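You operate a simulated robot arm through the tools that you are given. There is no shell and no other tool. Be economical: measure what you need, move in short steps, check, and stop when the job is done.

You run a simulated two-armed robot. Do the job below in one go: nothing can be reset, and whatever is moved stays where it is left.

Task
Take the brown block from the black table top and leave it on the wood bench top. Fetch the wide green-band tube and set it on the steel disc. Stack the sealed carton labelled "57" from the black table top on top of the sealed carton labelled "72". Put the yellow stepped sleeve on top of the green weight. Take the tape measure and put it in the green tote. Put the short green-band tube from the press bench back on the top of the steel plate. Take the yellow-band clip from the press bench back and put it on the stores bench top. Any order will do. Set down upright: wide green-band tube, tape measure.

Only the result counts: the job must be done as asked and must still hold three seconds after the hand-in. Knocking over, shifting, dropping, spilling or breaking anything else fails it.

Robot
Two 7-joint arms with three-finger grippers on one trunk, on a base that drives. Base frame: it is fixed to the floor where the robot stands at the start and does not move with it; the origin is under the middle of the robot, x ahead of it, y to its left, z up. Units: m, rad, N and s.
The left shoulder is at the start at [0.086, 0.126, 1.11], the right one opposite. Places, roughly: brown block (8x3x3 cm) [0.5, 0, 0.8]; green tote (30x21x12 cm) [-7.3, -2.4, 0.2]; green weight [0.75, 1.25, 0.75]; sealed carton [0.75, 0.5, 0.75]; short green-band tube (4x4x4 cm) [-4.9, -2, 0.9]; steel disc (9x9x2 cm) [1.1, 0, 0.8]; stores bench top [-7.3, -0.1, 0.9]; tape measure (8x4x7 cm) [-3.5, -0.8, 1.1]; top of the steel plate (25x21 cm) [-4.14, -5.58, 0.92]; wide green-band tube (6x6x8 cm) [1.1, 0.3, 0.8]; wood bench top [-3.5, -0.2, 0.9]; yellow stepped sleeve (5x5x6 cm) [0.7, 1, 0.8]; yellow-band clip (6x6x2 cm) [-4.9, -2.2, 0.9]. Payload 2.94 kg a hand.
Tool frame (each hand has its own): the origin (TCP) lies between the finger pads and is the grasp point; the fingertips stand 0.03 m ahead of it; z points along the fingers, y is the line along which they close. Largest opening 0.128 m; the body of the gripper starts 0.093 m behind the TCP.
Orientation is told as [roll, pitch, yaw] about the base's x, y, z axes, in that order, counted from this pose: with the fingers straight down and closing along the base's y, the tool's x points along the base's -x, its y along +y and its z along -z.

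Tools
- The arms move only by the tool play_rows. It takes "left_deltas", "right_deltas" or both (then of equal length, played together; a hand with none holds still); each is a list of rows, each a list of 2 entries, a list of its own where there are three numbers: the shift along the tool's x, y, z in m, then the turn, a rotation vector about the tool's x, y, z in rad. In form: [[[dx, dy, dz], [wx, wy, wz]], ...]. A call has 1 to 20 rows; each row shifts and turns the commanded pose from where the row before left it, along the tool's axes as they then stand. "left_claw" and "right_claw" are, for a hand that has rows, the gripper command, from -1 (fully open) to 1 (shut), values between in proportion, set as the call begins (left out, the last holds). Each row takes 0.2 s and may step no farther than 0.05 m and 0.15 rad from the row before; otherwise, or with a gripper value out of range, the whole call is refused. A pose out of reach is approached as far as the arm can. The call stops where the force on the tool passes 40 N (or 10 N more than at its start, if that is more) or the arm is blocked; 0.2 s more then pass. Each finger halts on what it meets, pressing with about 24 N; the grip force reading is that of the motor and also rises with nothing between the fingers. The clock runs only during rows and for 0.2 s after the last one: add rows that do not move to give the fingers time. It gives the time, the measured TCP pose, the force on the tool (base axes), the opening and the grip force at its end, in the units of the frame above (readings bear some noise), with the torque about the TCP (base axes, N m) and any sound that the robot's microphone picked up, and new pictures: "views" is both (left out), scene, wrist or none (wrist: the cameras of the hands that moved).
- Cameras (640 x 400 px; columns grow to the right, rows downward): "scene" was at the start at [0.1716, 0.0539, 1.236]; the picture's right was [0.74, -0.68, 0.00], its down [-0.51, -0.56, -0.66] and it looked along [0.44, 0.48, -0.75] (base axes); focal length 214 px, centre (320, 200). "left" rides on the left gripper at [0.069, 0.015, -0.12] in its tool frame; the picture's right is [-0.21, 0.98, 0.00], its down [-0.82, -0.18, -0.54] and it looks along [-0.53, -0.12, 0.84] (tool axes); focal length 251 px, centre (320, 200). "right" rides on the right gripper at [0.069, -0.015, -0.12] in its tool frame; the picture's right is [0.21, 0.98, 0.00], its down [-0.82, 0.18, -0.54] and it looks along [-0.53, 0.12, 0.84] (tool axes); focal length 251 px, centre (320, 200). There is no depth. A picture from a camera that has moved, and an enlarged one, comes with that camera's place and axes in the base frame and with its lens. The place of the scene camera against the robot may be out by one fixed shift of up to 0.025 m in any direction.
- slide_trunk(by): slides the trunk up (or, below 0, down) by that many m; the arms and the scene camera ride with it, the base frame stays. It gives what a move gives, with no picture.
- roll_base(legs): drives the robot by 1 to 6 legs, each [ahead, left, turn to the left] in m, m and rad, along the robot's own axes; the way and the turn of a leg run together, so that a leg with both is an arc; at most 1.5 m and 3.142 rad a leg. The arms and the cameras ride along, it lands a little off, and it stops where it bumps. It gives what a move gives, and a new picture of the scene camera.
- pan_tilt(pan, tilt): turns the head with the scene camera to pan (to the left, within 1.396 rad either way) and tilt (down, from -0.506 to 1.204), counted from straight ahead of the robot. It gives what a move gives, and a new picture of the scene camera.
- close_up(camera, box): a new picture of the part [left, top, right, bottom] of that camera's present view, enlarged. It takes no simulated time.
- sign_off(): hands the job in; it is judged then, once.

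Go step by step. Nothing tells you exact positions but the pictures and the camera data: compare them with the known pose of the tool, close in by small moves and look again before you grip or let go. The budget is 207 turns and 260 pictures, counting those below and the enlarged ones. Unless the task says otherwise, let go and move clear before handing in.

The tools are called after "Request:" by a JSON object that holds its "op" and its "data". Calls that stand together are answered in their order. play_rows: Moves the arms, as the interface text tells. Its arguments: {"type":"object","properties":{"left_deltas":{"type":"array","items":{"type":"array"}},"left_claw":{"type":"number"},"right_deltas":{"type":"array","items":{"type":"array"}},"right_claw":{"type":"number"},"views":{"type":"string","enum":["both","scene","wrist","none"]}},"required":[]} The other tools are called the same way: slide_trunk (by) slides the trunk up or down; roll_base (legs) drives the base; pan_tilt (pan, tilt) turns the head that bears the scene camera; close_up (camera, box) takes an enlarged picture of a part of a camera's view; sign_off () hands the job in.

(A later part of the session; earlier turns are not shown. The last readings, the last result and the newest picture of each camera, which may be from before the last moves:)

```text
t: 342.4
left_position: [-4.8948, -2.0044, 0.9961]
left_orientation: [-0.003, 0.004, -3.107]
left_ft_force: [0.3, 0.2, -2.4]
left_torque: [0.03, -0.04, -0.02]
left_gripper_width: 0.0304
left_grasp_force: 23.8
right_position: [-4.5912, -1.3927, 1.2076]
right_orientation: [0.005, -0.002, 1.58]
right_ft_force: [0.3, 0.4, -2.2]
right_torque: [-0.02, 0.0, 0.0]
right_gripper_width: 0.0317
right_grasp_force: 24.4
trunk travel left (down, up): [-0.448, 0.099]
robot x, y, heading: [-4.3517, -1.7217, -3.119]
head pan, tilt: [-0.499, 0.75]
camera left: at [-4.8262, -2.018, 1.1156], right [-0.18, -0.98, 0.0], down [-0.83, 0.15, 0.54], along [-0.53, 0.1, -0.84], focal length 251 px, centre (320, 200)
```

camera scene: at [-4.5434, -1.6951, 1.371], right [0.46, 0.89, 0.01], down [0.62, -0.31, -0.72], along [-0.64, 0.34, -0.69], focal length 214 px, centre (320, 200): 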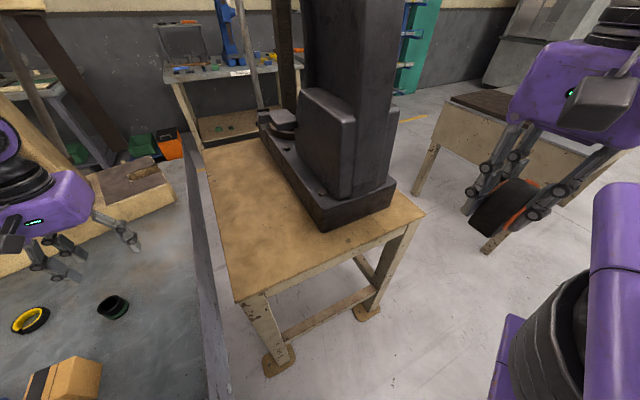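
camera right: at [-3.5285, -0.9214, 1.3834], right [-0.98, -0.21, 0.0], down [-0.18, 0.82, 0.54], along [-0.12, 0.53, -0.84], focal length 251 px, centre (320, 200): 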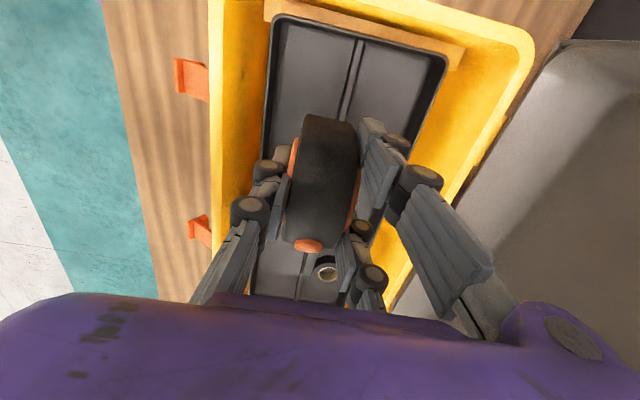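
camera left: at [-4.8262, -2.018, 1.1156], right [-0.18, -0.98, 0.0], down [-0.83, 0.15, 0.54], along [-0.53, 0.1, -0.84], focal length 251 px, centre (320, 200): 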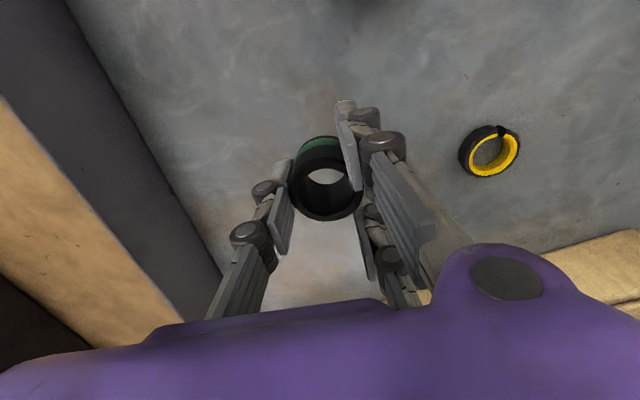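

Tube held. I raise and retract the left hand to the bench edge, then slide back out along the aisle.

Request:
{"op": "play_rows", "data": {"left_deltas": [[[0, 0, -0.045], [0, 0, 0]], [[0.03, 0, -0.03], [0, 0, 0]], [[0.045, 0, -0.01], [0, 0, 0]], [[0.045, 0, 0], [0, 0, 0]], [[0.045, 0, 0], [0, 0, 0]], [[0.045, 0, 0], [0, 0, 0]], [[0.03, 0, 0], [0, 0, 0]]], "views": "none"}}

Request:
{"op": "roll_base", "data": {"legs": [[0, 1.2, -0.02], [0, 1.1, 0]]}}

```text
t: 344.0
left_position: [-4.6761, -1.9992, 1.0837]
left_orientation: [0.0, 0.004, -3.11]
left_ft_force: [-0.5, 0.3, -1.7]
left_torque: [-0.02, 0.03, -0.02]
left_gripper_width: 0.0299
left_grasp_force: 24.3
left hand out of reach, approached as far as the arm can: row 7
right_position: [-4.5922, -1.3909, 1.2072]
right_orientation: [0.003, -0.004, 1.58]
right_ft_force: [1.0, -0.3, -2.3]
right_torque: [-0.04, 0.03, 0.02]
right_gripper_width: 0.0316
right_grasp_force: 24.6
trunk travel left (down, up): [-0.448, 0.099]
robot x, y, heading: [-4.3501, -1.7233, -3.117]
head pan, tilt: [-0.499, 0.75]
```

```text
t: 345.0
left_position: [-4.6755, -2.0004, 1.084]
left_orientation: [0.001, 0.002, -3.108]
left_ft_force: [0.2, 0.3, -1.5]
left_torque: [0.02, 0.01, 0.02]
left_gripper_width: 0.0301
left_grasp_force: 24.1
right_position: [-4.5915, -1.393, 1.2067]
right_orientation: [0.007, 0.001, 1.582]
right_ft_force: [0.1, 0.1, -2.2]
right_torque: [-0.01, -0.01, -0.03]
right_gripper_width: 0.0316
right_grasp_force: 24.3
trunk travel left (down, up): [-0.448, 0.099]
robot x, y, heading: [-4.3496, -1.7251, -3.112]
head pan, tilt: [-0.499, 0.75]
stopped in leg 1: the robot was blocked; the commanded pose is now the measured one
camera scene: at [-4.5377, -1.6921, 1.3723], right [0.46, 0.89, 0.0], down [0.61, -0.31, -0.73], along [-0.65, 0.33, -0.69], focal length 214 px, centre (320, 200)
```

scene: 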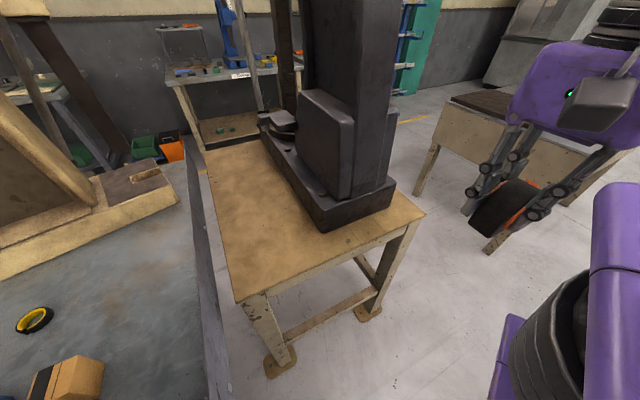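

Blocked at once on moving left. I look to the left to see what is in the way.

Request:
{"op": "pan_tilt", "data": {"pan": 1.0, "tilt": 0.7}}

```text
t: 346.6
left_position: [-4.6744, -1.9994, 1.0849]
left_orientation: [0.002, 0.002, -3.108]
left_ft_force: [0.6, -0.1, -2.1]
left_torque: [0.01, 0.02, -0.02]
left_gripper_width: 0.0298
left_grasp_force: 23.6
right_position: [-4.5916, -1.3925, 1.207]
right_orientation: [0.006, 0.003, 1.582]
right_ft_force: [-0.5, -0.3, -1.3]
right_torque: [-0.04, -0.01, 0.02]
right_gripper_width: 0.0318
right_grasp_force: 23.4
trunk travel left (down, up): [-0.448, 0.099]
robot x, y, heading: [-4.351, -1.7258, -3.115]
head pan, tilt: [1.0, 0.7]
camera scene: at [-4.5086, -1.8021, 1.3767], right [-0.86, 0.52, -0.01], down [0.34, 0.55, -0.76], along [-0.39, -0.66, -0.65], focal length 214 px, centre (320, 200)
```

scene: 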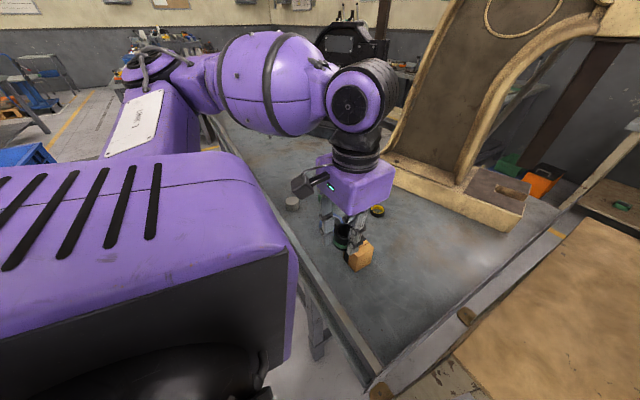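

Probably the base's front corner touches the bench's right leg (I drifted 1–2 cm forward). I back 4 cm and retry.

Request:
{"op": "roll_base", "data": {"legs": [[-0.035, 0, -0.02], [0, 0.4, 0]]}}

```text
t: 347.5
left_position: [-4.682, -1.9927, 1.0807]
left_orientation: [0.004, 0.014, -3.125]
left_ft_force: [-1.1, 0.1, -1.9]
left_torque: [0.02, -0.01, -0.05]
left_gripper_width: 0.0296
left_grasp_force: 24.1
right_position: [-4.5923, -1.3867, 1.2047]
right_orientation: [-0.007, 0.001, 1.568]
right_ft_force: [-0.3, 0.5, -2.2]
right_torque: [-0.04, -0.01, 0.0]
right_gripper_width: 0.0318
right_grasp_force: 23.6
trunk travel left (down, up): [-0.448, 0.099]
robot x, y, heading: [-4.3438, -1.727, -3.13]
head pan, tilt: [1.0, 0.7]
stopped in leg 1: the robot was blocked; the commanded pose is now the measured one
camera scene: at [-4.5168, -1.7977, 1.3751], right [-0.85, 0.53, -0.02], down [0.36, 0.54, -0.76], along [-0.39, -0.65, -0.65], focal length 214 px, centre (320, 200)
```

scene: 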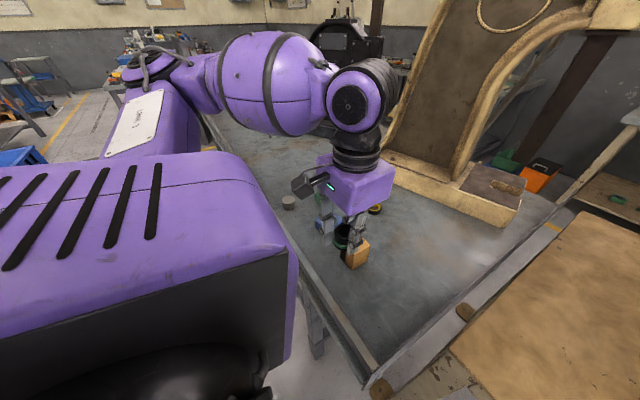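

The lowered trunk seems to lean the body back against the grey bench behind me. I raise the trunk to its former height and retry.

Request:
{"op": "slide_trunk", "data": {"by": 0.093}}

Request:
{"op": "roll_base", "data": {"legs": [[0, 0.4, 0]]}}

```text
t: 348.8
left_position: [-4.6608, -1.9946, 1.1786]
left_orientation: [0.0, -0.004, -3.125]
left_ft_force: [-0.2, -0.1, -1.4]
left_torque: [0.0, 0.02, -0.01]
left_gripper_width: 0.0296
left_grasp_force: 24.2
right_position: [-4.5681, -1.3904, 1.301]
right_orientation: [0.012, 0.0, 1.566]
right_ft_force: [-0.1, 0.0, -2.4]
right_torque: [0.03, -0.01, -0.04]
right_gripper_width: 0.0319
right_grasp_force: 24.4
trunk travel left (down, up): [-0.541, 0.006]
robot x, y, heading: [-4.3423, -1.7246, -3.13]
head pan, tilt: [1.0, 0.7]
```

```text
t: 352.9
left_position: [-4.6568, -2.4015, 1.1785]
left_orientation: [0.0, -0.005, -3.124]
left_ft_force: [0.0, 0.1, -1.2]
left_torque: [0.01, 0.02, 0.01]
left_gripper_width: 0.0287
left_grasp_force: 24.1
right_position: [-4.5636, -1.7963, 1.3008]
right_orientation: [0.011, 0.0, 1.566]
right_ft_force: [0.1, 0.6, -2.9]
right_torque: [0.0, -0.04, -0.04]
right_gripper_width: 0.0316
right_grasp_force: 24.0
trunk travel left (down, up): [-0.541, 0.006]
robot x, y, heading: [-4.3334, -2.1267, -3.127]
head pan, tilt: [1.0, 0.7]
camera scene: at [-4.4033, -2.2064, 1.4832], right [-0.85, 0.53, 0.0], down [0.34, 0.55, -0.77], along [-0.41, -0.65, -0.64], focal length 214 px, centre (320, 200)
```

scene: 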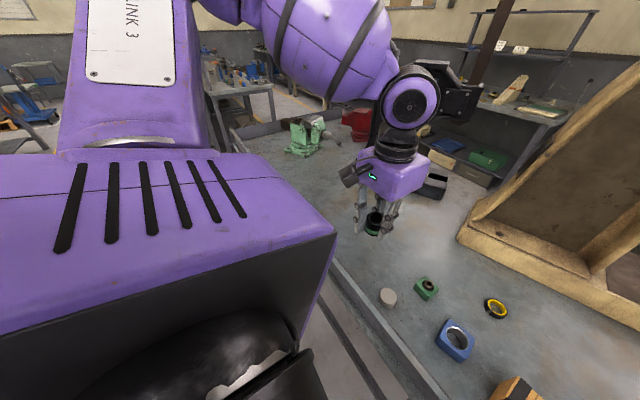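

Free again. I continue out of the aisle, back to x≈-3.9 and turn to face the plate bench (-y).

Request:
{"op": "roll_base", "data": {"legs": [[0, 1.0, 0], [0, 0.9, 0], [-0.4, 0, 0], [0, 0, 1.56]]}}

Request:
{"op": "pan_tilt", "data": {"pan": 0.0, "tilt": 0.5}}

```text
t: 375.9
left_position: [-3.6601, -4.3816, 1.1792]
left_orientation: [0.001, -0.006, -1.614]
left_ft_force: [0.8, 0.0, -2.1]
left_torque: [-0.02, 0.01, -0.02]
left_gripper_width: 0.028
left_grasp_force: 23.8
right_position: [-4.2608, -4.2501, 1.3018]
right_orientation: [0.009, 0.0, 3.077]
right_ft_force: [0.4, -0.3, -2.1]
right_torque: [0.01, -0.05, 0.0]
right_gripper_width: 0.0316
right_grasp_force: 23.8
trunk travel left (down, up): [-0.541, 0.006]
robot x, y, heading: [-3.9083, -4.0441, -1.624]
head pan, tilt: [1.0, 0.7]
camera scene: at [-3.8536, -4.1077, 1.4832], right [-0.58, -0.81, 0.0], down [-0.52, 0.38, -0.76], along [0.62, -0.45, -0.64], focal length 214 px, centre (320, 200)
```

scene: 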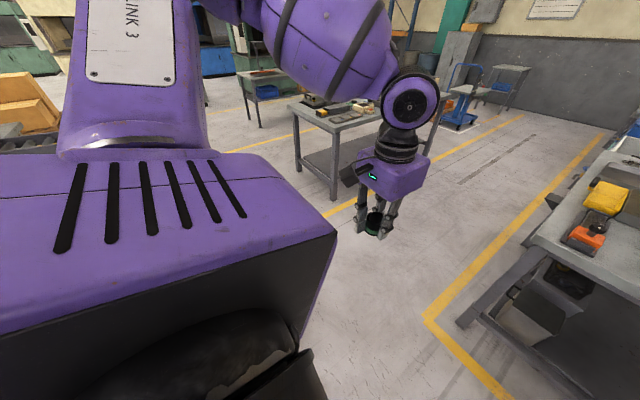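

```text
t: 377.1
left_position: [-3.6614, -4.3807, 1.1804]
left_orientation: [0.0, -0.005, -1.615]
left_ft_force: [-0.3, -0.7, -1.8]
left_torque: [0.0, 0.02, 0.02]
left_gripper_width: 0.0278
left_grasp_force: 23.6
right_position: [-4.259, -4.2505, 1.3013]
right_orientation: [0.012, 0.0, 3.075]
right_ft_force: [0.5, -0.4, -3.2]
right_torque: [-0.01, 0.01, -0.01]
right_gripper_width: 0.0316
right_grasp_force: 24.3
trunk travel left (down, up): [-0.541, 0.006]
robot x, y, heading: [-3.9152, -4.0437, -1.62]
head pan, tilt: [0.0, 0.499]
camera scene: at [-3.9272, -4.1491, 1.5009], right [-1.0, 0.05, 0.0], down [0.02, 0.48, -0.88], along [-0.04, -0.88, -0.48], focal length 214 px, centre (320, 200)
```

scene: 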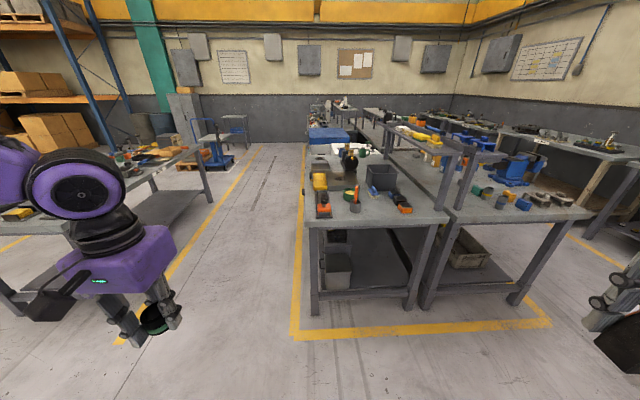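

I check the grip on the tube and zoom on the bench to find the steel plate.

Request:
{"op": "close_up", "data": {"camera": "scene", "box": [290, 120, 450, 230]}}

Request:
{"op": "close_up", "data": {"camera": "left", "box": [200, 80, 440, 260]}}

```text
3.64 times, centred on (370, 175) of scene
camera zoom: at [-3.9272, -4.1491, 1.5009], right [-1.0, 0.05, 0.0], down [0.02, 0.48, -0.88], along [-0.04, -0.88, -0.48], focal length 780 px, centre (138, 291)
```

zoom: 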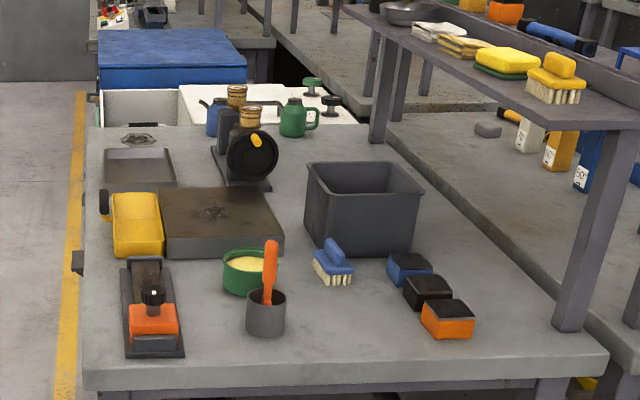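

```text
2.22 times, centred on (320, 170) of left
camera zoom: at [-3.6425, -4.3114, 1.2987], right [0.97, -0.26, 0.0], down [-0.22, -0.81, 0.54], along [-0.14, -0.53, -0.84], focal length 559 px, centre (320, 267)
```

zoom: 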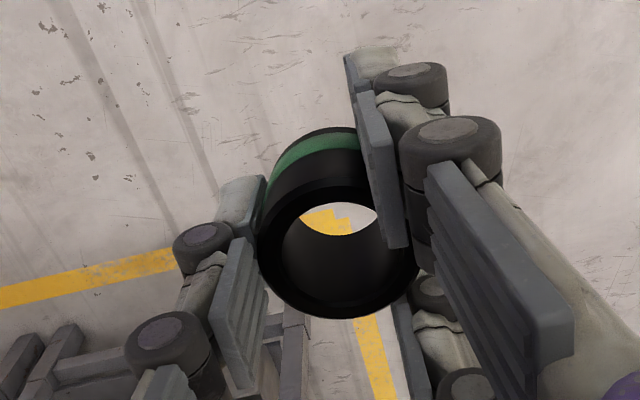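

The steel plate is the dark slab centred near (-4.14, -5.52), top ≈0.92; it is best reached from the bench's +x side. I turn to face -x, lower the trunk a little and slide into that side aisle.

Request:
{"op": "roll_base", "data": {"legs": [[0, 0, -1.52], [-0.29, 0, 0]]}}

Request:
{"op": "slide_trunk", "data": {"by": -0.08}}

Request:
{"op": "roll_base", "data": {"legs": [[0, 0.9, 0]]}}

Request:
{"op": "pan_tilt", "data": {"pan": 0.4, "tilt": 0.8}}

```text
t: 382.8
left_position: [-3.9416, -4.3138, 1.1784]
left_orientation: [0.0, -0.003, -3.125]
left_ft_force: [0.0, -0.6, -2.4]
left_torque: [0.01, -0.01, -0.02]
left_gripper_width: 0.0275
left_grasp_force: 23.8
right_position: [-3.8486, -3.7081, 1.2999]
right_orientation: [0.009, 0.0, 1.565]
right_ft_force: [-0.6, -0.2, -2.1]
right_torque: [-0.03, 0.01, -0.05]
right_gripper_width: 0.0317
right_grasp_force: 23.6
trunk travel left (down, up): [-0.541, 0.006]
robot x, y, heading: [-3.6214, -4.0459, -3.132]
head pan, tilt: [0.0, 0.499]
camera scene: at [-3.7341, -4.0469, 1.5006], right [-0.01, 1.0, 0.0], down [0.48, 0.0, -0.88], along [-0.88, -0.01, -0.48], focal length 214 px, centre (320, 200)
```

scene: 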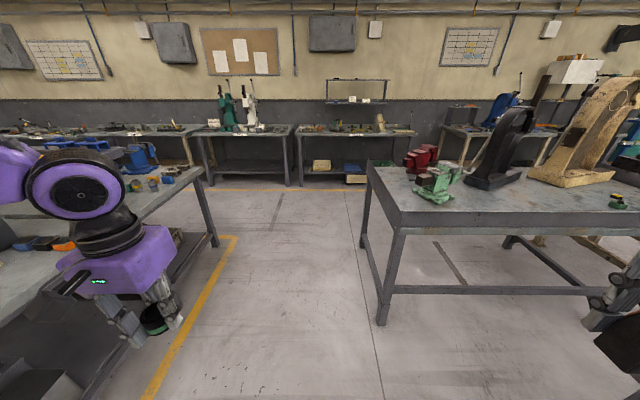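

```text
t: 384.0
left_position: [-3.9391, -4.3124, 1.1002]
left_orientation: [0.002, -0.006, -3.123]
left_ft_force: [0.0, 0.5, -1.5]
left_torque: [0.0, 0.03, 0.0]
left_gripper_width: 0.0276
left_grasp_force: 23.7
right_position: [-3.8458, -3.7059, 1.222]
right_orientation: [0.013, 0.0, 1.567]
right_ft_force: [0.7, 1.0, -2.8]
right_torque: [-0.02, 0.01, 0.01]
right_gripper_width: 0.0317
right_grasp_force: 24.0
trunk travel left (down, up): [-0.461, 0.086]
robot x, y, heading: [-3.6184, -4.0428, -3.133]
head pan, tilt: [0.0, 0.499]
```

```text
t: 392.4
left_position: [-3.9334, -5.2253, 1.0993]
left_orientation: [0.0, -0.006, -3.126]
left_ft_force: [0.2, 0.0, -1.8]
left_torque: [0.0, 0.01, 0.02]
left_gripper_width: 0.0277
left_grasp_force: 24.1
right_position: [-3.838, -4.6197, 1.2217]
right_orientation: [0.013, 0.001, 1.565]
right_ft_force: [0.1, -0.5, -3.0]
right_torque: [-0.04, -0.01, -0.02]
right_gripper_width: 0.0317
right_grasp_force: 23.9
trunk travel left (down, up): [-0.461, 0.086]
robot x, y, heading: [-3.6179, -4.9561, -3.134]
head pan, tilt: [0.0, 0.499]
camera scene: at [-3.799, -4.9603, 1.4104], right [-0.01, 1.0, 0.0], down [0.48, 0.0, -0.88], along [-0.88, -0.01, -0.48], focal length 214 px, centre (320, 200)
```

scene: 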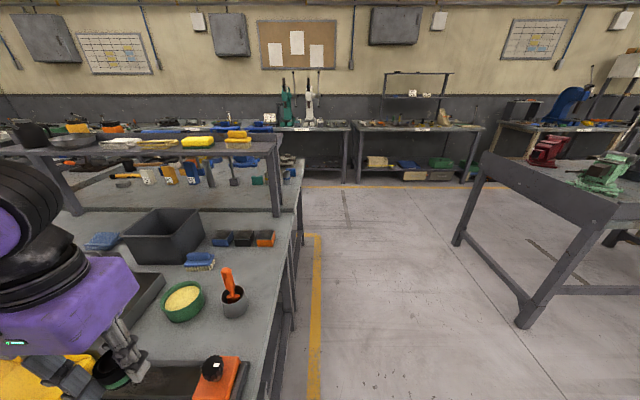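

```text
t: 393.2
left_position: [-3.9316, -5.2264, 1.0994]
left_orientation: [0.0, -0.004, -3.126]
left_ft_force: [1.0, -0.1, -1.8]
left_torque: [-0.01, 0.03, 0.01]
left_gripper_width: 0.028
left_grasp_force: 24.2
right_position: [-3.8373, -4.6199, 1.2216]
right_orientation: [0.011, 0.001, 1.565]
right_ft_force: [-0.3, -0.9, -2.6]
right_torque: [0.03, -0.01, -0.02]
right_gripper_width: 0.0315
right_grasp_force: 24.0
trunk travel left (down, up): [-0.461, 0.086]
robot x, y, heading: [-3.6108, -4.9554, -3.133]
head pan, tilt: [0.4, 0.799]
camera scene: at [-3.782, -4.9915, 1.3845], right [-0.4, 0.92, 0.0], down [0.66, 0.28, -0.7], along [-0.64, -0.28, -0.72], focal length 214 px, centre (320, 200)
```

scene: 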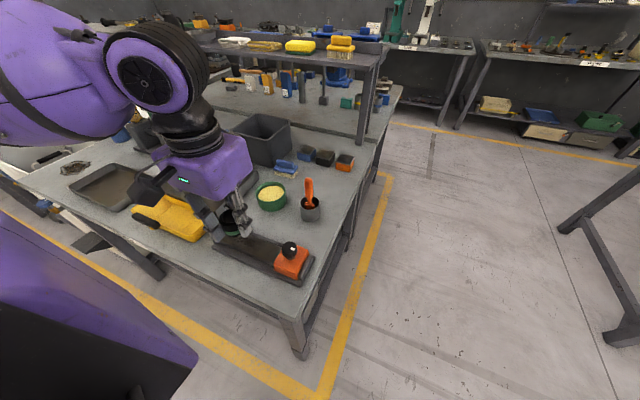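

Another 0.3 m to the left brings the plate in front of the left hand.

Request:
{"op": "roll_base", "data": {"legs": [[-0.02, 0.3, 0]]}}

Request:
{"op": "close_up", "data": {"camera": "left", "box": [0, 0, 640, 400]}}

```text
t: 396.5
left_position: [-3.9075, -5.5309, 1.0987]
left_orientation: [-0.002, -0.005, -3.123]
left_ft_force: [1.3, 1.1, -2.2]
left_torque: [0.0, 0.01, 0.03]
left_gripper_width: 0.0279
left_grasp_force: 24.0
right_position: [-3.8142, -4.9253, 1.2211]
right_orientation: [0.011, 0.0, 1.569]
right_ft_force: [1.3, 0.4, -3.3]
right_torque: [0.0, -0.03, -0.03]
right_gripper_width: 0.0319
right_grasp_force: 24.1
trunk travel left (down, up): [-0.461, 0.086]
robot x, y, heading: [-3.5848, -5.2595, -3.126]
head pan, tilt: [0.4, 0.799]
camera scene: at [-3.7583, -5.2958, 1.3845], right [-0.4, 0.92, 0.0], down [0.66, 0.29, -0.7], along [-0.64, -0.28, -0.72], focal length 214 px, centre (320, 200)
```

scene: 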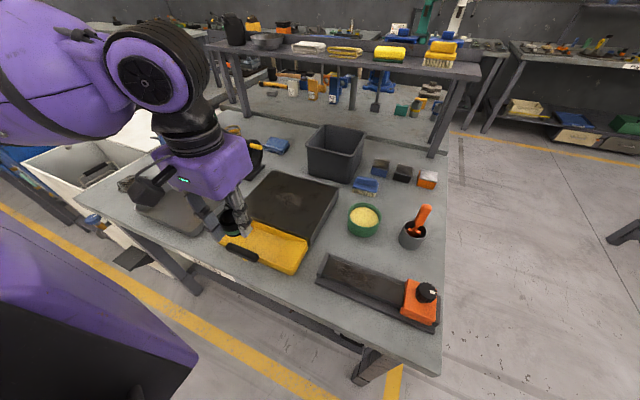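

```text
1.00 times, centred on (320, 200) of left (not enlarged: the box is as wide or as high as the picture)
camera zoom: at [-3.8377, -5.5441, 1.2187], right [-0.2, -0.98, 0.0], down [-0.82, 0.16, 0.54], along [-0.53, 0.11, -0.84], focal length 251 px, centre (320, 200)
```

zoom: 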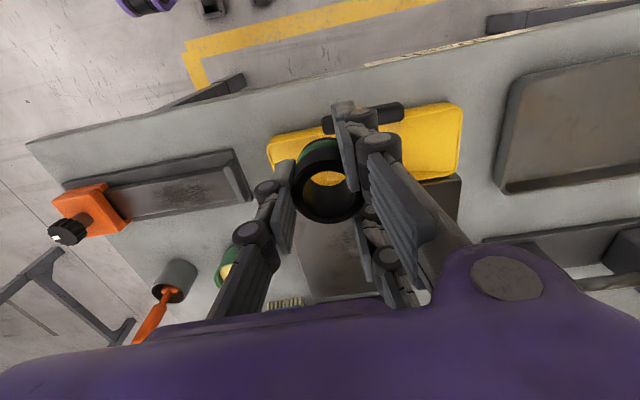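

Plate spans x -4.03…-4.24, y -5.44…-5.67. I move the tube over its centre.

Request:
{"op": "play_rows", "data": {"left_deltas": [[[-0.042, 0.003, 0], [0, 0, 0]], [[-0.042, 0.003, 0], [0, 0, 0]], [[-0.042, 0.003, 0], [0, 0, 0]], [[-0.042, 0.003, 0], [0, 0, 0]], [[-0.042, 0.003, 0], [0, 0, 0]], [[0, 0, 0.03], [0, 0, 0]], [[0, 0, 0.03], [0, 0, 0]]], "views": "both"}}

```text
t: 398.1
left_position: [-4.1173, -5.5515, 1.0393]
left_orientation: [0.001, -0.005, -3.124]
left_ft_force: [-0.3, -0.4, -1.8]
left_torque: [0.03, -0.05, -0.01]
left_gripper_width: 0.0276
left_grasp_force: 23.8
right_position: [-3.8162, -4.9246, 1.2212]
right_orientation: [0.011, 0.0, 1.569]
right_ft_force: [-0.5, -0.1, -2.8]
right_torque: [-0.02, -0.03, 0.03]
right_gripper_width: 0.0318
right_grasp_force: 24.2
trunk travel left (down, up): [-0.461, 0.086]
robot x, y, heading: [-3.5877, -5.257, -3.126]
head pan, tilt: [0.4, 0.799]
camera scene: at [-3.7604, -5.2943, 1.3853], right [-0.38, 0.93, 0.0], down [0.66, 0.27, -0.71], along [-0.65, -0.27, -0.71], focal length 214 px, centre (320, 200)
camera left: at [-4.0481, -5.5651, 1.1588], right [-0.2, -0.98, 0.0], down [-0.82, 0.17, 0.54], along [-0.53, 0.11, -0.84], focal length 251 px, centre (320, 200)
```

scene: 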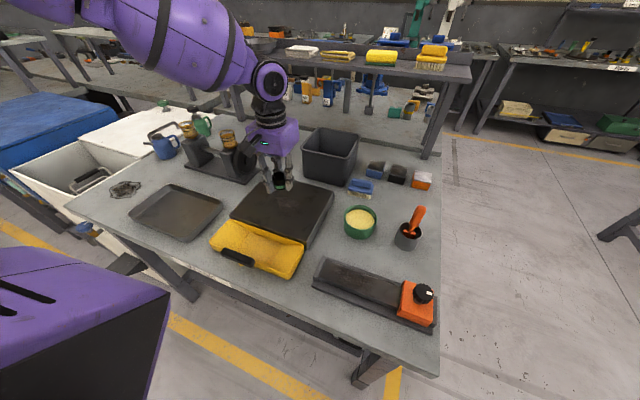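
left: 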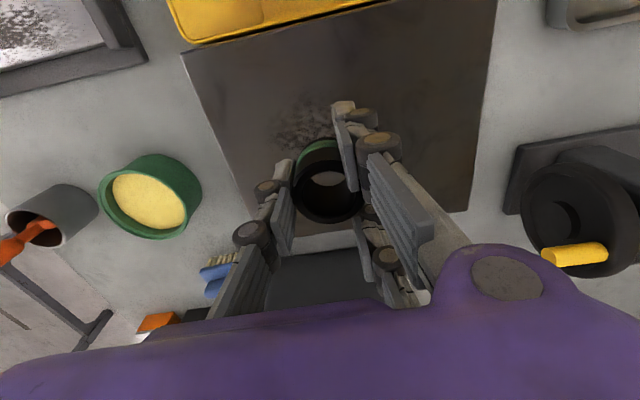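

Over the plate's centre. Lower until contact.

Request:
{"op": "play_rows", "data": {"left_deltas": [[[0, 0, 0.04], [0, 0, 0]], [[0, 0, 0.03], [0, 0, 0]], [[0, 0, 0.008], [0, 0, 0]], [[0, 0, 0.004], [0, 0, 0]], [[0, 0, 0.003], [0, 0, 0]]], "views": "none"}}

```text
t: 399.3
left_position: [-4.1196, -5.5505, 0.9543]
left_orientation: [0.001, -0.006, -3.122]
left_ft_force: [0.1, 0.5, -1.7]
left_torque: [0.0, -0.02, 0.03]
left_gripper_width: 0.0278
left_grasp_force: 24.3
right_position: [-3.8158, -4.9257, 1.2217]
right_orientation: [0.01, 0.0, 1.569]
right_ft_force: [-0.2, -0.1, -3.3]
right_torque: [-0.04, -0.02, -0.01]
right_gripper_width: 0.0314
right_grasp_force: 23.7
trunk travel left (down, up): [-0.461, 0.086]
robot x, y, heading: [-3.5862, -5.2599, -3.124]
head pan, tilt: [0.4, 0.799]
```

Request:
{"op": "play_rows", "data": {"left_deltas": [[[0, 0, 0.003], [0, 0, 0]], [[0, 0, 0.003], [0, 0, 0]], [[0, 0, 0.003], [0, 0, 0]]], "views": "wrist"}}

```text
t: 400.1
left_position: [-4.1177, -5.5507, 0.945]
left_orientation: [0.0, -0.004, -3.123]
left_ft_force: [-0.4, 0.4, -2.1]
left_torque: [0.02, -0.04, 0.04]
left_gripper_width: 0.0276
left_grasp_force: 23.9
right_position: [-3.8144, -4.9244, 1.2203]
right_orientation: [0.009, 0.0, 1.568]
right_ft_force: [-0.2, 0.5, -2.0]
right_torque: [-0.04, 0.01, -0.02]
right_gripper_width: 0.0317
right_grasp_force: 23.6
trunk travel left (down, up): [-0.461, 0.086]
robot x, y, heading: [-3.5845, -5.2603, -3.13]
head pan, tilt: [0.4, 0.799]
camera left: at [-4.0485, -5.5637, 1.066], right [-0.2, -0.98, 0.0], down [-0.82, 0.16, 0.54], along [-0.53, 0.11, -0.84], focal length 251 px, centre (320, 200)
```

left: 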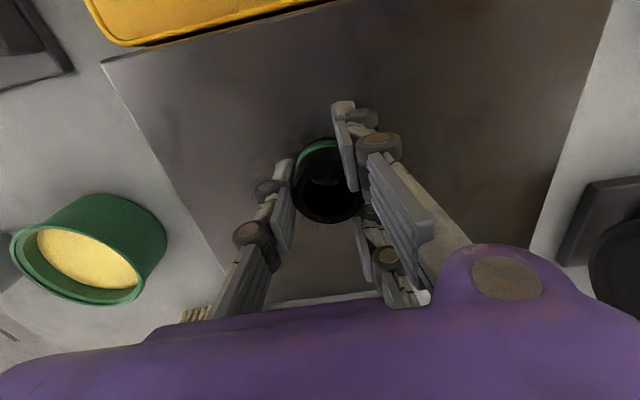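

Near contact; continue in small steps.

Request:
{"op": "play_rows", "data": {"left_deltas": [[[0, 0, 0.003], [0, 0, 0]], [[0, 0, 0.003], [0, 0, 0]], [[0, 0, 0.002], [0, 0, 0]]], "views": "none"}}

```text
t: 400.9
left_position: [-4.1177, -5.5504, 0.9451]
left_orientation: [0.002, -0.012, -3.123]
left_ft_force: [9.7, -3.3, 28.9]
left_torque: [-0.56, -1.31, -0.04]
left_gripper_width: 0.0277
left_grasp_force: 24.2
right_position: [-3.8125, -4.9234, 1.2223]
right_orientation: [0.011, 0.0, 1.571]
right_ft_force: [0.1, -0.8, -2.3]
right_torque: [-0.02, 0.0, 0.01]
right_gripper_width: 0.0317
right_grasp_force: 24.1
trunk travel left (down, up): [-0.461, 0.086]
robot x, y, heading: [-3.588, -5.2584, -3.127]
head pan, tilt: [0.4, 0.799]
stopped in row 3 (left hand): the force on the tool passed its limit at 45 N (the readings are from after the stop); the commanded pose is now the measured one
```

Contact. Ease 2 mm, open slowly and rise.

Request:
{"op": "play_rows", "data": {"left_deltas": [[[0, 0, -0.002], [0, 0, 0]], [[0, 0, 0], [0, 0, 0]]], "views": "none"}}

Request:
{"op": "play_rows", "data": {"left_deltas": [[[0, 0, 0], [0, 0, 0]], [[0, 0, 0], [0, 0, 0]], [[0, 0, 0], [0, 0, 0]], [[0, 0, -0.02], [0, 0, 0]], [[0, 0, -0.04], [0, 0, 0]], [[0, 0, -0.04], [0, 0, 0]], [[0, 0, -0.04], [0, 0, 0]]], "left_claw": -0.3, "views": "wrist"}}

```text
t: 401.5
left_position: [-4.1184, -5.5494, 0.9439]
left_orientation: [0.001, -0.012, -3.123]
left_ft_force: [12.2, -0.7, 21.7]
left_torque: [-0.31, -1.11, 0.18]
left_gripper_width: 0.028
left_grasp_force: 24.2
right_position: [-3.8115, -4.9241, 1.2203]
right_orientation: [0.014, 0.0, 1.569]
right_ft_force: [0.2, 0.6, -2.5]
right_torque: [-0.04, -0.02, 0.01]
right_gripper_width: 0.0316
right_grasp_force: 23.9
trunk travel left (down, up): [-0.461, 0.086]
robot x, y, heading: [-3.5875, -5.2594, -3.129]
head pan, tilt: [0.4, 0.799]
```

```text
t: 403.1
left_position: [-4.1147, -5.5506, 1.0841]
left_orientation: [0.002, -0.01, -3.123]
left_ft_force: [-0.5, 0.1, 0.3]
left_torque: [0.02, 0.01, -0.03]
left_gripper_width: 0.0835
left_grasp_force: 0.0
right_position: [-3.8154, -4.925, 1.2215]
right_orientation: [0.012, -0.001, 1.569]
right_ft_force: [-0.1, -0.7, -3.1]
right_torque: [-0.05, 0.0, 0.01]
right_gripper_width: 0.0317
right_grasp_force: 24.3
trunk travel left (down, up): [-0.461, 0.086]
robot x, y, heading: [-3.5897, -5.264, -3.127]
head pan, tilt: [0.4, 0.799]
camera left: at [-4.045, -5.564, 1.2029], right [-0.2, -0.98, 0.0], down [-0.82, 0.16, 0.55], along [-0.54, 0.1, -0.84], focal length 251 px, centre (320, 200)
```

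left: 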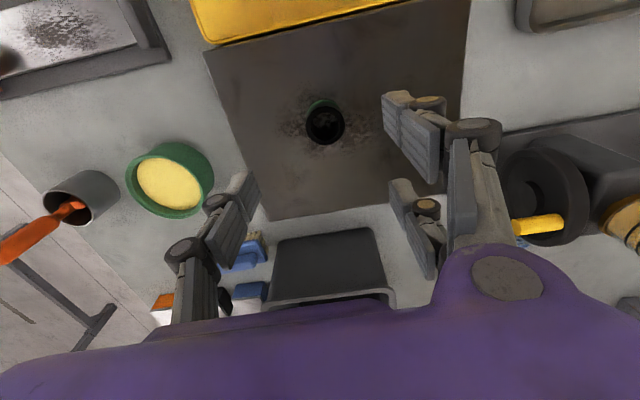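

The short tube stands on the steel plate. Now back to the press bench for the clip: retract, trunk up, drive out and into the aisle again.

Request:
{"op": "play_rows", "data": {"left_deltas": [[[0.045, 0, -0.01], [0, 0, 0]], [[0.045, 0, 0], [0, 0, 0]], [[0.045, 0, 0], [0, 0, 0]], [[0.045, 0, 0], [0, 0, 0]], [[0.03, 0, 0], [0, 0, 0]]], "views": "none"}}

Request:
{"op": "slide_trunk", "data": {"by": 0.08}}

Request:
{"op": "roll_base", "data": {"legs": [[0, -1.22, -0.01], [0.72, 0, 0], [0, -1.1, 0]]}}

```text
t: 404.3
left_position: [-3.9079, -5.5473, 1.0886]
left_orientation: [0.001, -0.012, -3.122]
left_ft_force: [-0.5, -0.1, -0.6]
left_torque: [0.03, -0.01, 0.02]
left_gripper_width: 0.0834
left_grasp_force: 0.1
right_position: [-3.8161, -4.9256, 1.2215]
right_orientation: [0.011, -0.001, 1.569]
right_ft_force: [-0.3, -0.2, -3.2]
right_torque: [-0.07, 0.0, -0.03]
right_gripper_width: 0.0317
right_grasp_force: 24.0
trunk travel left (down, up): [-0.461, 0.086]
robot x, y, heading: [-3.5892, -5.2577, -3.128]
head pan, tilt: [0.4, 0.799]
```

```text
t: 405.4
left_position: [-3.9108, -5.5474, 1.1699]
left_orientation: [0.001, -0.007, -3.123]
left_ft_force: [-0.1, -1.3, -0.8]
left_torque: [0.04, -0.07, 0.02]
left_gripper_width: 0.0833
left_grasp_force: 0.1
right_position: [-3.8169, -4.9263, 1.3014]
right_orientation: [0.008, -0.001, 1.569]
right_ft_force: [-0.4, -0.6, -2.7]
right_torque: [0.03, -0.04, 0.0]
right_gripper_width: 0.0315
right_grasp_force: 23.6
trunk travel left (down, up): [-0.541, 0.006]
robot x, y, heading: [-3.5879, -5.2607, -3.129]
head pan, tilt: [0.4, 0.799]
```

```text
t: 426.3
left_position: [-4.6154, -3.5229, 1.1666]
left_orientation: [-0.013, -0.009, 3.115]
left_ft_force: [-0.3, 0.7, 0.1]
left_torque: [-0.03, -0.02, 0.01]
left_gripper_width: 0.0832
left_grasp_force: 0.0
right_position: [-4.4922, -2.9087, 1.3051]
right_orientation: [0.009, -0.015, 1.523]
right_ft_force: [-0.6, -0.5, -2.6]
right_torque: [-0.05, 0.01, 0.02]
right_gripper_width: 0.0318
right_grasp_force: 24.1
trunk travel left (down, up): [-0.541, 0.006]
robot x, y, heading: [-4.2844, -3.2363, 3.104]
head pan, tilt: [0.4, 0.799]
stopped in leg 3: the robot was blocked; the commanded pose is now the measured one
camera scene: at [-4.3783, -3.2866, 1.4742], right [-0.36, 0.93, 0.01], down [0.67, 0.27, -0.69], along [-0.65, -0.24, -0.72], focal length 214 px, centre (320, 200)
```

scene: 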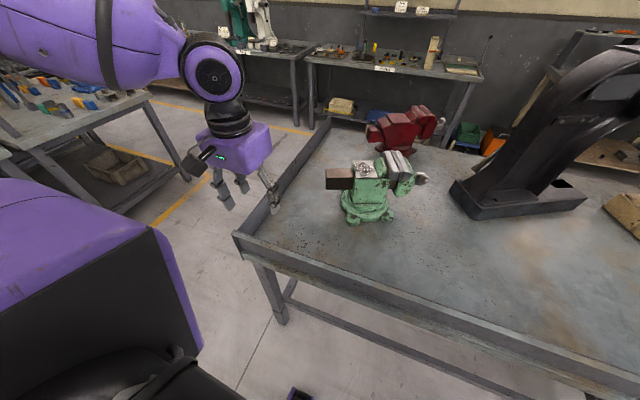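

The rear corner met the grey bench end at x=-4.284. I back out a little, go 5 cm further ahead, straighten, and continue.

Request:
{"op": "roll_base", "data": {"legs": [[0, 0.12, 0], [0.045, 0, 0.035], [0, -1.46, 0]]}}

```text
t: 440.9
left_position: [-4.6492, -2.1828, 1.1709]
left_orientation: [0.001, -0.008, 3.125]
left_ft_force: [0.4, -0.6, -0.3]
left_torque: [0.02, -0.01, -0.02]
left_gripper_width: 0.083
left_grasp_force: 0.1
right_position: [-4.5324, -1.5651, 1.3018]
right_orientation: [0.01, -0.001, 1.534]
right_ft_force: [0.2, -0.1, -2.3]
right_torque: [-0.01, -0.03, -0.02]
right_gripper_width: 0.0318
right_grasp_force: 23.7
trunk travel left (down, up): [-0.541, 0.006]
robot x, y, heading: [-4.3194, -1.9056, 3.114]
head pan, tilt: [0.4, 0.799]
camera scene: at [-4.4133, -1.9406, 1.4749], right [-0.37, 0.93, 0.0], down [0.67, 0.26, -0.7], along [-0.65, -0.26, -0.72], focal length 214 px, centre (320, 200)
```

scene: 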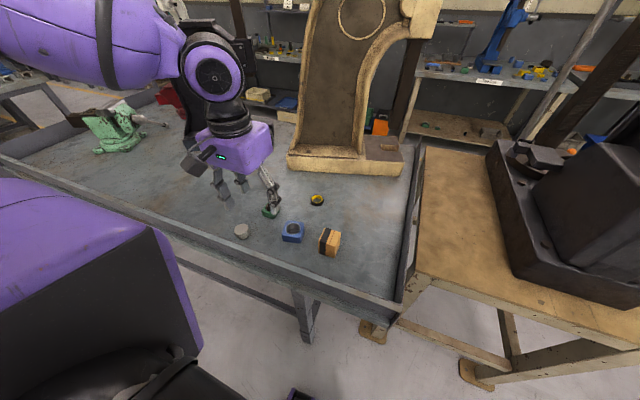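

Items are undisturbed; the clip is at about (-4.953, -2.172). I edge 3 cm forward, extend the left hand, then lower the trunk with the hand high.

Request:
{"op": "roll_base", "data": {"legs": [[0.03, 0, 0.02]]}}

Request:
{"op": "play_rows", "data": {"left_deltas": [[[-0.04, 0, 0], [0, 0, 0]], [[-0.04, 0, 0], [0, 0, 0]], [[-0.04, 0, 0], [0, 0, 0]], [[-0.03, 0, 0], [0, 0, 0]]], "left_claw": -0.5, "views": "none"}}

Request:
{"op": "slide_trunk", "data": {"by": -0.08}}

Request:
{"op": "play_rows", "data": {"left_deltas": [[[-0.04, 0, 0], [0, 0, 0]], [[-0.04, 0, 0], [0, 0, 0]], [[-0.02, 0, 0.02], [0, 0, 0]], [[0, 0, 0.03], [0, 0, 0]]], "views": "wrist"}}

```text
t: 441.8
left_position: [-4.666, -2.1885, 1.1731]
left_orientation: [0.002, -0.014, -3.138]
left_ft_force: [1.2, -0.9, 0.1]
left_torque: [-0.03, 0.1, 0.0]
left_gripper_width: 0.0834
left_grasp_force: 0.1
right_position: [-4.5603, -1.5682, 1.3028]
right_orientation: [0.017, 0.0, 1.552]
right_ft_force: [0.5, 0.6, -2.3]
right_torque: [-0.01, 0.12, -0.01]
right_gripper_width: 0.0316
right_grasp_force: 24.3
trunk travel left (down, up): [-0.541, 0.006]
robot x, y, heading: [-4.3476, -1.9043, 3.138]
head pan, tilt: [0.4, 0.799]
camera scene: at [-4.4344, -1.9417, 1.4756], right [-0.39, 0.92, 0.0], down [0.66, 0.28, -0.7], along [-0.65, -0.27, -0.71], focal length 214 px, centre (320, 200)
```

scene: 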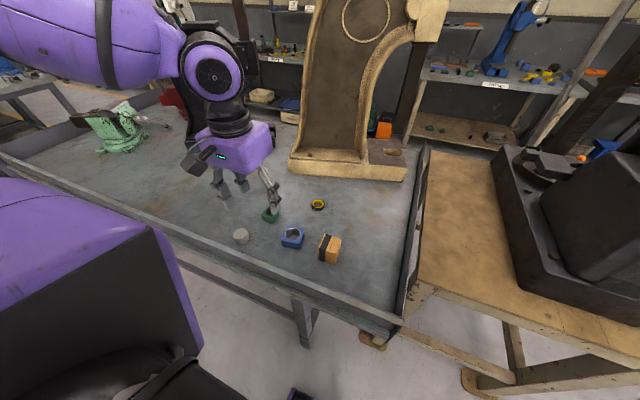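

```text
t: 442.8
left_position: [-4.8211, -2.1862, 1.1711]
left_orientation: [0.002, -0.009, -3.138]
left_ft_force: [-0.4, -0.5, 0.2]
left_torque: [0.0, 0.01, 0.02]
left_gripper_width: 0.0958
left_grasp_force: 0.0
right_position: [-4.568, -1.5697, 1.3007]
right_orientation: [0.01, -0.001, 1.551]
right_ft_force: [-0.3, 0.4, -2.2]
right_torque: [-0.06, 0.01, 0.02]
right_gripper_width: 0.0318
right_grasp_force: 24.2
trunk travel left (down, up): [-0.541, 0.006]
robot x, y, heading: [-4.3465, -1.909, 3.14]
head pan, tilt: [0.4, 0.799]
```

```text
t: 443.9
left_position: [-4.8278, -2.1899, 1.092]
left_orientation: [0.003, -0.006, -3.139]
left_ft_force: [-0.3, 0.4, 0.4]
left_torque: [-0.01, -0.01, 0.01]
left_gripper_width: 0.0958
left_grasp_force: 0.1
right_position: [-4.5746, -1.5703, 1.2215]
right_orientation: [0.005, -0.003, 1.552]
right_ft_force: [0.3, -0.2, -2.5]
right_torque: [-0.03, 0.01, 0.0]
right_gripper_width: 0.0316
right_grasp_force: 23.7
trunk travel left (down, up): [-0.461, 0.086]
robot x, y, heading: [-4.3474, -1.9075, 3.143]
head pan, tilt: [0.4, 0.799]
```

```text
t: 444.9
left_position: [-4.9278, -2.1911, 1.04]
left_orientation: [0.0, -0.005, -3.138]
left_ft_force: [0.2, -0.1, -0.5]
left_torque: [0.0, -0.02, 0.01]
left_gripper_width: 0.0959
left_grasp_force: 0.1
right_position: [-4.5758, -1.5687, 1.2206]
right_orientation: [0.004, -0.001, 1.55]
right_ft_force: [-0.3, 0.6, -1.3]
right_torque: [0.0, 0.02, 0.02]
right_gripper_width: 0.0316
right_grasp_force: 24.0
trunk travel left (down, up): [-0.461, 0.086]
robot x, y, heading: [-4.3438, -1.9062, 3.134]
head pan, tilt: [0.4, 0.799]
camera left: at [-4.8585, -2.2058, 1.1585], right [-0.21, -0.98, 0.0], down [-0.82, 0.18, 0.54], along [-0.53, 0.11, -0.84], focal length 251 px, centre (320, 200)
```

left: 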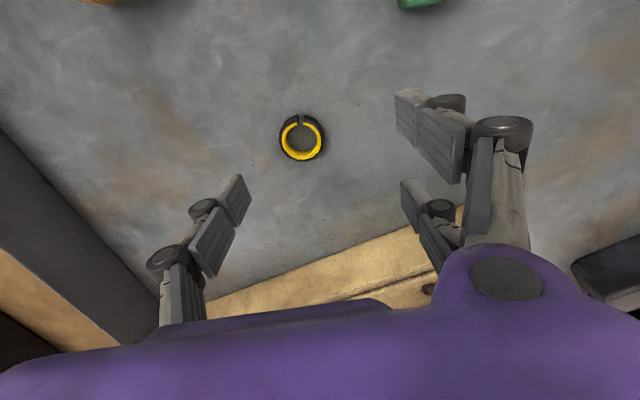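

Clip at (-4.946, -2.168). Align and lower.

Request:
{"op": "play_rows", "data": {"left_deltas": [[[-0.018, -0.0235, 0], [0, 0, 0]], [[0, 0, 0.04], [0, 0, 0]], [[0, 0, 0.04], [0, 0, 0]], [[0, 0, 0.03], [0, 0, 0]]], "views": "wrist"}}

```text
t: 445.9
left_position: [-4.942, -2.171, 0.9319]
left_orientation: [-0.002, -0.005, -3.14]
left_ft_force: [-0.1, 0.5, -0.2]
left_torque: [-0.03, 0.04, 0.02]
left_gripper_width: 0.0958
left_grasp_force: 0.1
left hand out of reach, approached as far as the arm can: row 4
right_position: [-4.5758, -1.5706, 1.2205]
right_orientation: [0.005, 0.001, 1.551]
right_ft_force: [0.3, -0.2, -2.0]
right_torque: [-0.05, 0.03, 0.02]
right_gripper_width: 0.0315
right_grasp_force: 24.4
trunk travel left (down, up): [-0.461, 0.086]
robot x, y, heading: [-4.3438, -1.9068, 3.14]
head pan, tilt: [0.4, 0.799]
camera left: at [-4.8733, -2.1849, 1.0499], right [-0.21, -0.98, 0.0], down [-0.82, 0.18, 0.54], along [-0.53, 0.11, -0.84], focal length 251 px, centre (320, 200)
```

left: 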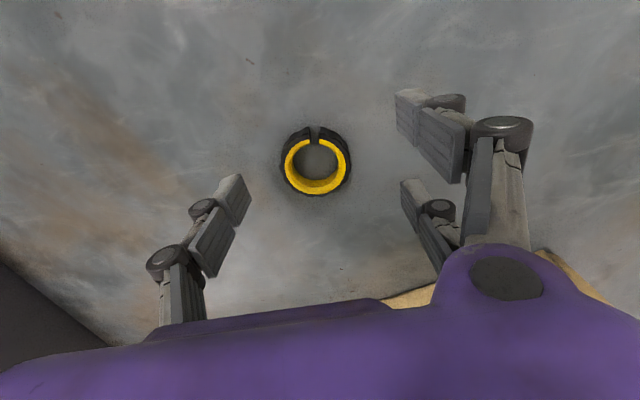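

Aligned; the arm is at its reach limit, so the trunk does the last 3 cm.

Request:
{"op": "play_rows", "data": {"left_deltas": [[[-0.002, -0.004, 0], [0, 0, 0]]], "views": "none"}}

Request:
{"op": "slide_trunk", "data": {"by": -0.026}}

Request:
{"op": "play_rows", "data": {"left_deltas": [[[0, 0, 0.003], [0, 0, 0]], [[0, 0, 0], [0, 0, 0]]], "views": "wrist"}}

```text
t: 446.3
left_position: [-4.9424, -2.1684, 0.9331]
left_orientation: [0.0, -0.004, -3.136]
left_ft_force: [0.5, 0.6, 0.4]
left_torque: [0.0, -0.03, 0.0]
left_gripper_width: 0.0957
left_grasp_force: 0.1
right_position: [-4.5748, -1.568, 1.2203]
right_orientation: [0.006, -0.001, 1.551]
right_ft_force: [0.1, 0.4, -3.9]
right_torque: [-0.03, -0.01, -0.02]
right_gripper_width: 0.0316
right_grasp_force: 24.3
trunk travel left (down, up): [-0.461, 0.086]
robot x, y, heading: [-4.3468, -1.9077, 3.133]
head pan, tilt: [0.4, 0.799]
```

```text
t: 447.1
left_position: [-4.9533, -2.1667, 0.9009]
left_orientation: [-0.001, 0.009, -3.139]
left_ft_force: [0.6, 0.1, -0.3]
left_torque: [0.0, -0.04, 0.05]
left_gripper_width: 0.0959
left_grasp_force: 0.0
right_position: [-4.5899, -1.5694, 1.1918]
right_orientation: [-0.009, 0.001, 1.551]
right_ft_force: [0.2, 0.8, -2.9]
right_torque: [-0.03, 0.03, 0.02]
right_gripper_width: 0.0316
right_grasp_force: 23.6
trunk travel left (down, up): [-0.435, 0.112]
robot x, y, heading: [-4.3517, -1.9084, 3.138]
head pan, tilt: [0.4, 0.799]
```

```text
t: 447.6
left_position: [-4.9522, -2.1672, 0.8979]
left_orientation: [0.001, 0.009, -3.138]
left_ft_force: [-0.8, 0.8, 0.7]
left_torque: [0.04, 0.03, -0.04]
left_gripper_width: 0.096
left_grasp_force: 0.1
right_position: [-4.5914, -1.5693, 1.1923]
right_orientation: [-0.008, -0.001, 1.552]
right_ft_force: [-0.8, 0.1, -2.4]
right_torque: [-0.01, 0.03, 0.02]
right_gripper_width: 0.0317
right_grasp_force: 24.3
trunk travel left (down, up): [-0.435, 0.112]
robot x, y, heading: [-4.349, -1.9079, 3.14]
head pan, tilt: [0.4, 0.799]
camera left: at [-4.8857, -2.1821, 1.0181], right [-0.21, -0.98, 0.0], down [-0.83, 0.18, 0.53], along [-0.52, 0.11, -0.85], focal length 251 px, centre (320, 200)
```

left: 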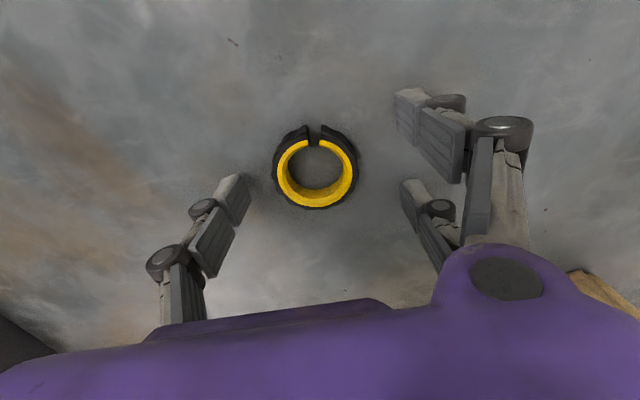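

Clip centred apart from 7 mm in x; correct and close.

Request:
{"op": "play_rows", "data": {"left_deltas": [[[0.007, 0, -0.002], [0, 0, 0]]], "views": "none"}}

Request:
{"op": "play_rows", "data": {"left_deltas": [[[0, 0, 0], [0, 0, 0]], [[0, 0, 0], [0, 0, 0]], [[0, 0, 0], [0, 0, 0]]], "left_claw": 1, "views": "wrist"}}

```text
t: 448.1
left_position: [-4.9464, -2.1674, 0.8993]
left_orientation: [0.002, 0.009, -3.139]
left_ft_force: [-0.5, -0.4, 0.1]
left_torque: [-0.02, 0.01, -0.01]
left_gripper_width: 0.0959
left_grasp_force: 0.1
right_position: [-4.5895, -1.569, 1.193]
right_orientation: [-0.01, 0.0, 1.552]
right_ft_force: [0.2, -0.9, -2.7]
right_torque: [0.01, 0.02, 0.01]
right_gripper_width: 0.0315
right_grasp_force: 24.1
trunk travel left (down, up): [-0.435, 0.112]
robot x, y, heading: [-4.352, -1.9093, 3.142]
head pan, tilt: [0.4, 0.799]
```

```text
t: 448.9
left_position: [-4.9463, -2.1677, 0.8995]
left_orientation: [0.002, 0.01, -3.137]
left_ft_force: [-0.1, -0.2, 1.0]
left_torque: [0.03, -0.03, -0.02]
left_gripper_width: 0.0457
left_grasp_force: 24.1
right_position: [-4.5896, -1.5702, 1.1928]
right_orientation: [-0.007, 0.001, 1.552]
right_ft_force: [0.1, 0.0, -2.6]
right_torque: [-0.01, 0.03, 0.01]
right_gripper_width: 0.0318
right_grasp_force: 23.7
trunk travel left (down, up): [-0.435, 0.112]
robot x, y, heading: [-4.3491, -1.9042, 3.14]
head pan, tilt: [0.4, 0.799]
camera left: at [-4.8788, -2.1816, 1.0205], right [-0.21, -0.98, 0.0], down [-0.83, 0.18, 0.53], along [-0.52, 0.11, -0.85], focal length 251 px, centre (320, 200)
```

left: 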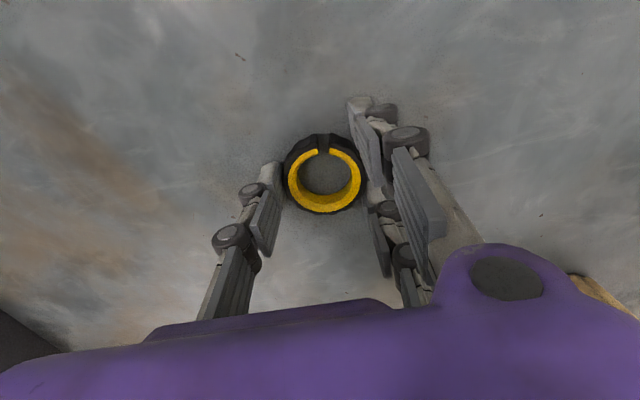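

Clip gripped. Lift, raise the trunk, retract.

Request:
{"op": "play_rows", "data": {"left_deltas": [[[0, 0, -0.015], [0, 0, 0]], [[0, 0, -0.03], [0, 0, 0]], [[0, 0, -0.04], [0, 0, 0]]], "views": "none"}}

Request:
{"op": "slide_trunk", "data": {"by": 0.106}}

Request:
{"op": "play_rows", "data": {"left_deltas": [[[0.045, 0, -0.02], [0, 0.0, 0]], [[0.045, 0, 0], [0, 0, 0]], [[0.045, 0, 0], [0, 0, 0]], [[0.045, 0, 0], [0, 0, 0]], [[0.045, 0, 0], [0, 0, 0]], [[0.045, 0, 0], [0, 0, 0]], [[0.015, 0, 0], [0, 0, 0]]], "views": "wrist"}}

```text
t: 449.6
left_position: [-4.9482, -2.1649, 0.9849]
left_orientation: [0.002, 0.009, -3.138]
left_ft_force: [-0.8, -0.4, -0.3]
left_torque: [-0.01, -0.04, 0.0]
left_gripper_width: 0.0457
left_grasp_force: 24.5
right_position: [-4.5897, -1.5686, 1.1914]
right_orientation: [-0.007, 0.0, 1.552]
right_ft_force: [0.0, 0.4, -3.5]
right_torque: [-0.05, -0.01, 0.05]
right_gripper_width: 0.0318
right_grasp_force: 24.2
trunk travel left (down, up): [-0.435, 0.112]
robot x, y, heading: [-4.3481, -1.9076, 3.145]
head pan, tilt: [0.4, 0.799]
```

```text
t: 451.0
left_position: [-4.9262, -2.1673, 1.1783]
left_orientation: [-0.002, -0.147, -3.137]
left_ft_force: [-1.1, 1.1, -0.4]
left_torque: [0.03, -0.01, -0.03]
left_gripper_width: 0.0459
left_grasp_force: 23.9
right_position: [-4.569, -1.5703, 1.3018]
right_orientation: [0.005, 0.002, 1.552]
right_ft_force: [-0.6, 0.3, -3.4]
right_torque: [-0.01, -0.06, 0.01]
right_gripper_width: 0.0319
right_grasp_force: 23.8
trunk travel left (down, up): [-0.541, 0.006]
robot x, y, heading: [-4.3463, -1.9087, 3.141]
head pan, tilt: [0.4, 0.799]
```

```text
t: 452.6
left_position: [-4.6453, -2.1612, 1.1564]
left_orientation: [-0.003, -0.149, 3.136]
left_ft_force: [0.1, -0.6, 0.6]
left_torque: [0.02, -0.02, 0.02]
left_gripper_width: 0.0454
left_grasp_force: 24.0
left hand out of reach, approached as far as the arm can: row 7
right_position: [-4.5675, -1.5699, 1.3019]
right_orientation: [0.008, 0.0, 1.551]
right_ft_force: [0.0, 0.0, -2.4]
right_torque: [-0.01, 0.0, 0.0]
right_gripper_width: 0.0318
right_grasp_force: 24.0
trunk travel left (down, up): [-0.541, 0.006]
robot x, y, heading: [-4.3475, -1.9084, 3.14]
head pan, tilt: [0.4, 0.799]
camera left: at [-4.559, -2.177, 1.2646], right [-0.22, -0.98, 0.03], down [-0.73, 0.18, 0.66], along [-0.65, 0.12, -0.75], focal length 251 px, centre (320, 200)
```

left: 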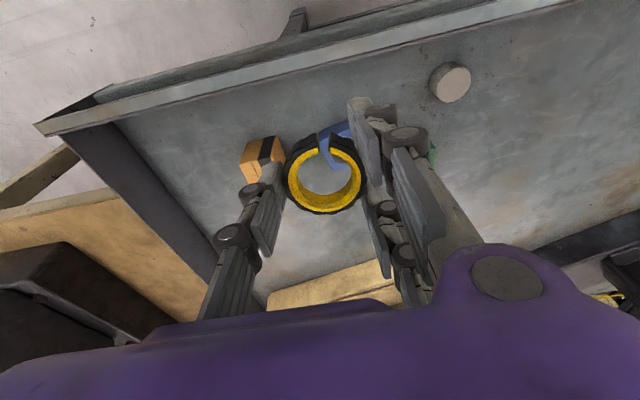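

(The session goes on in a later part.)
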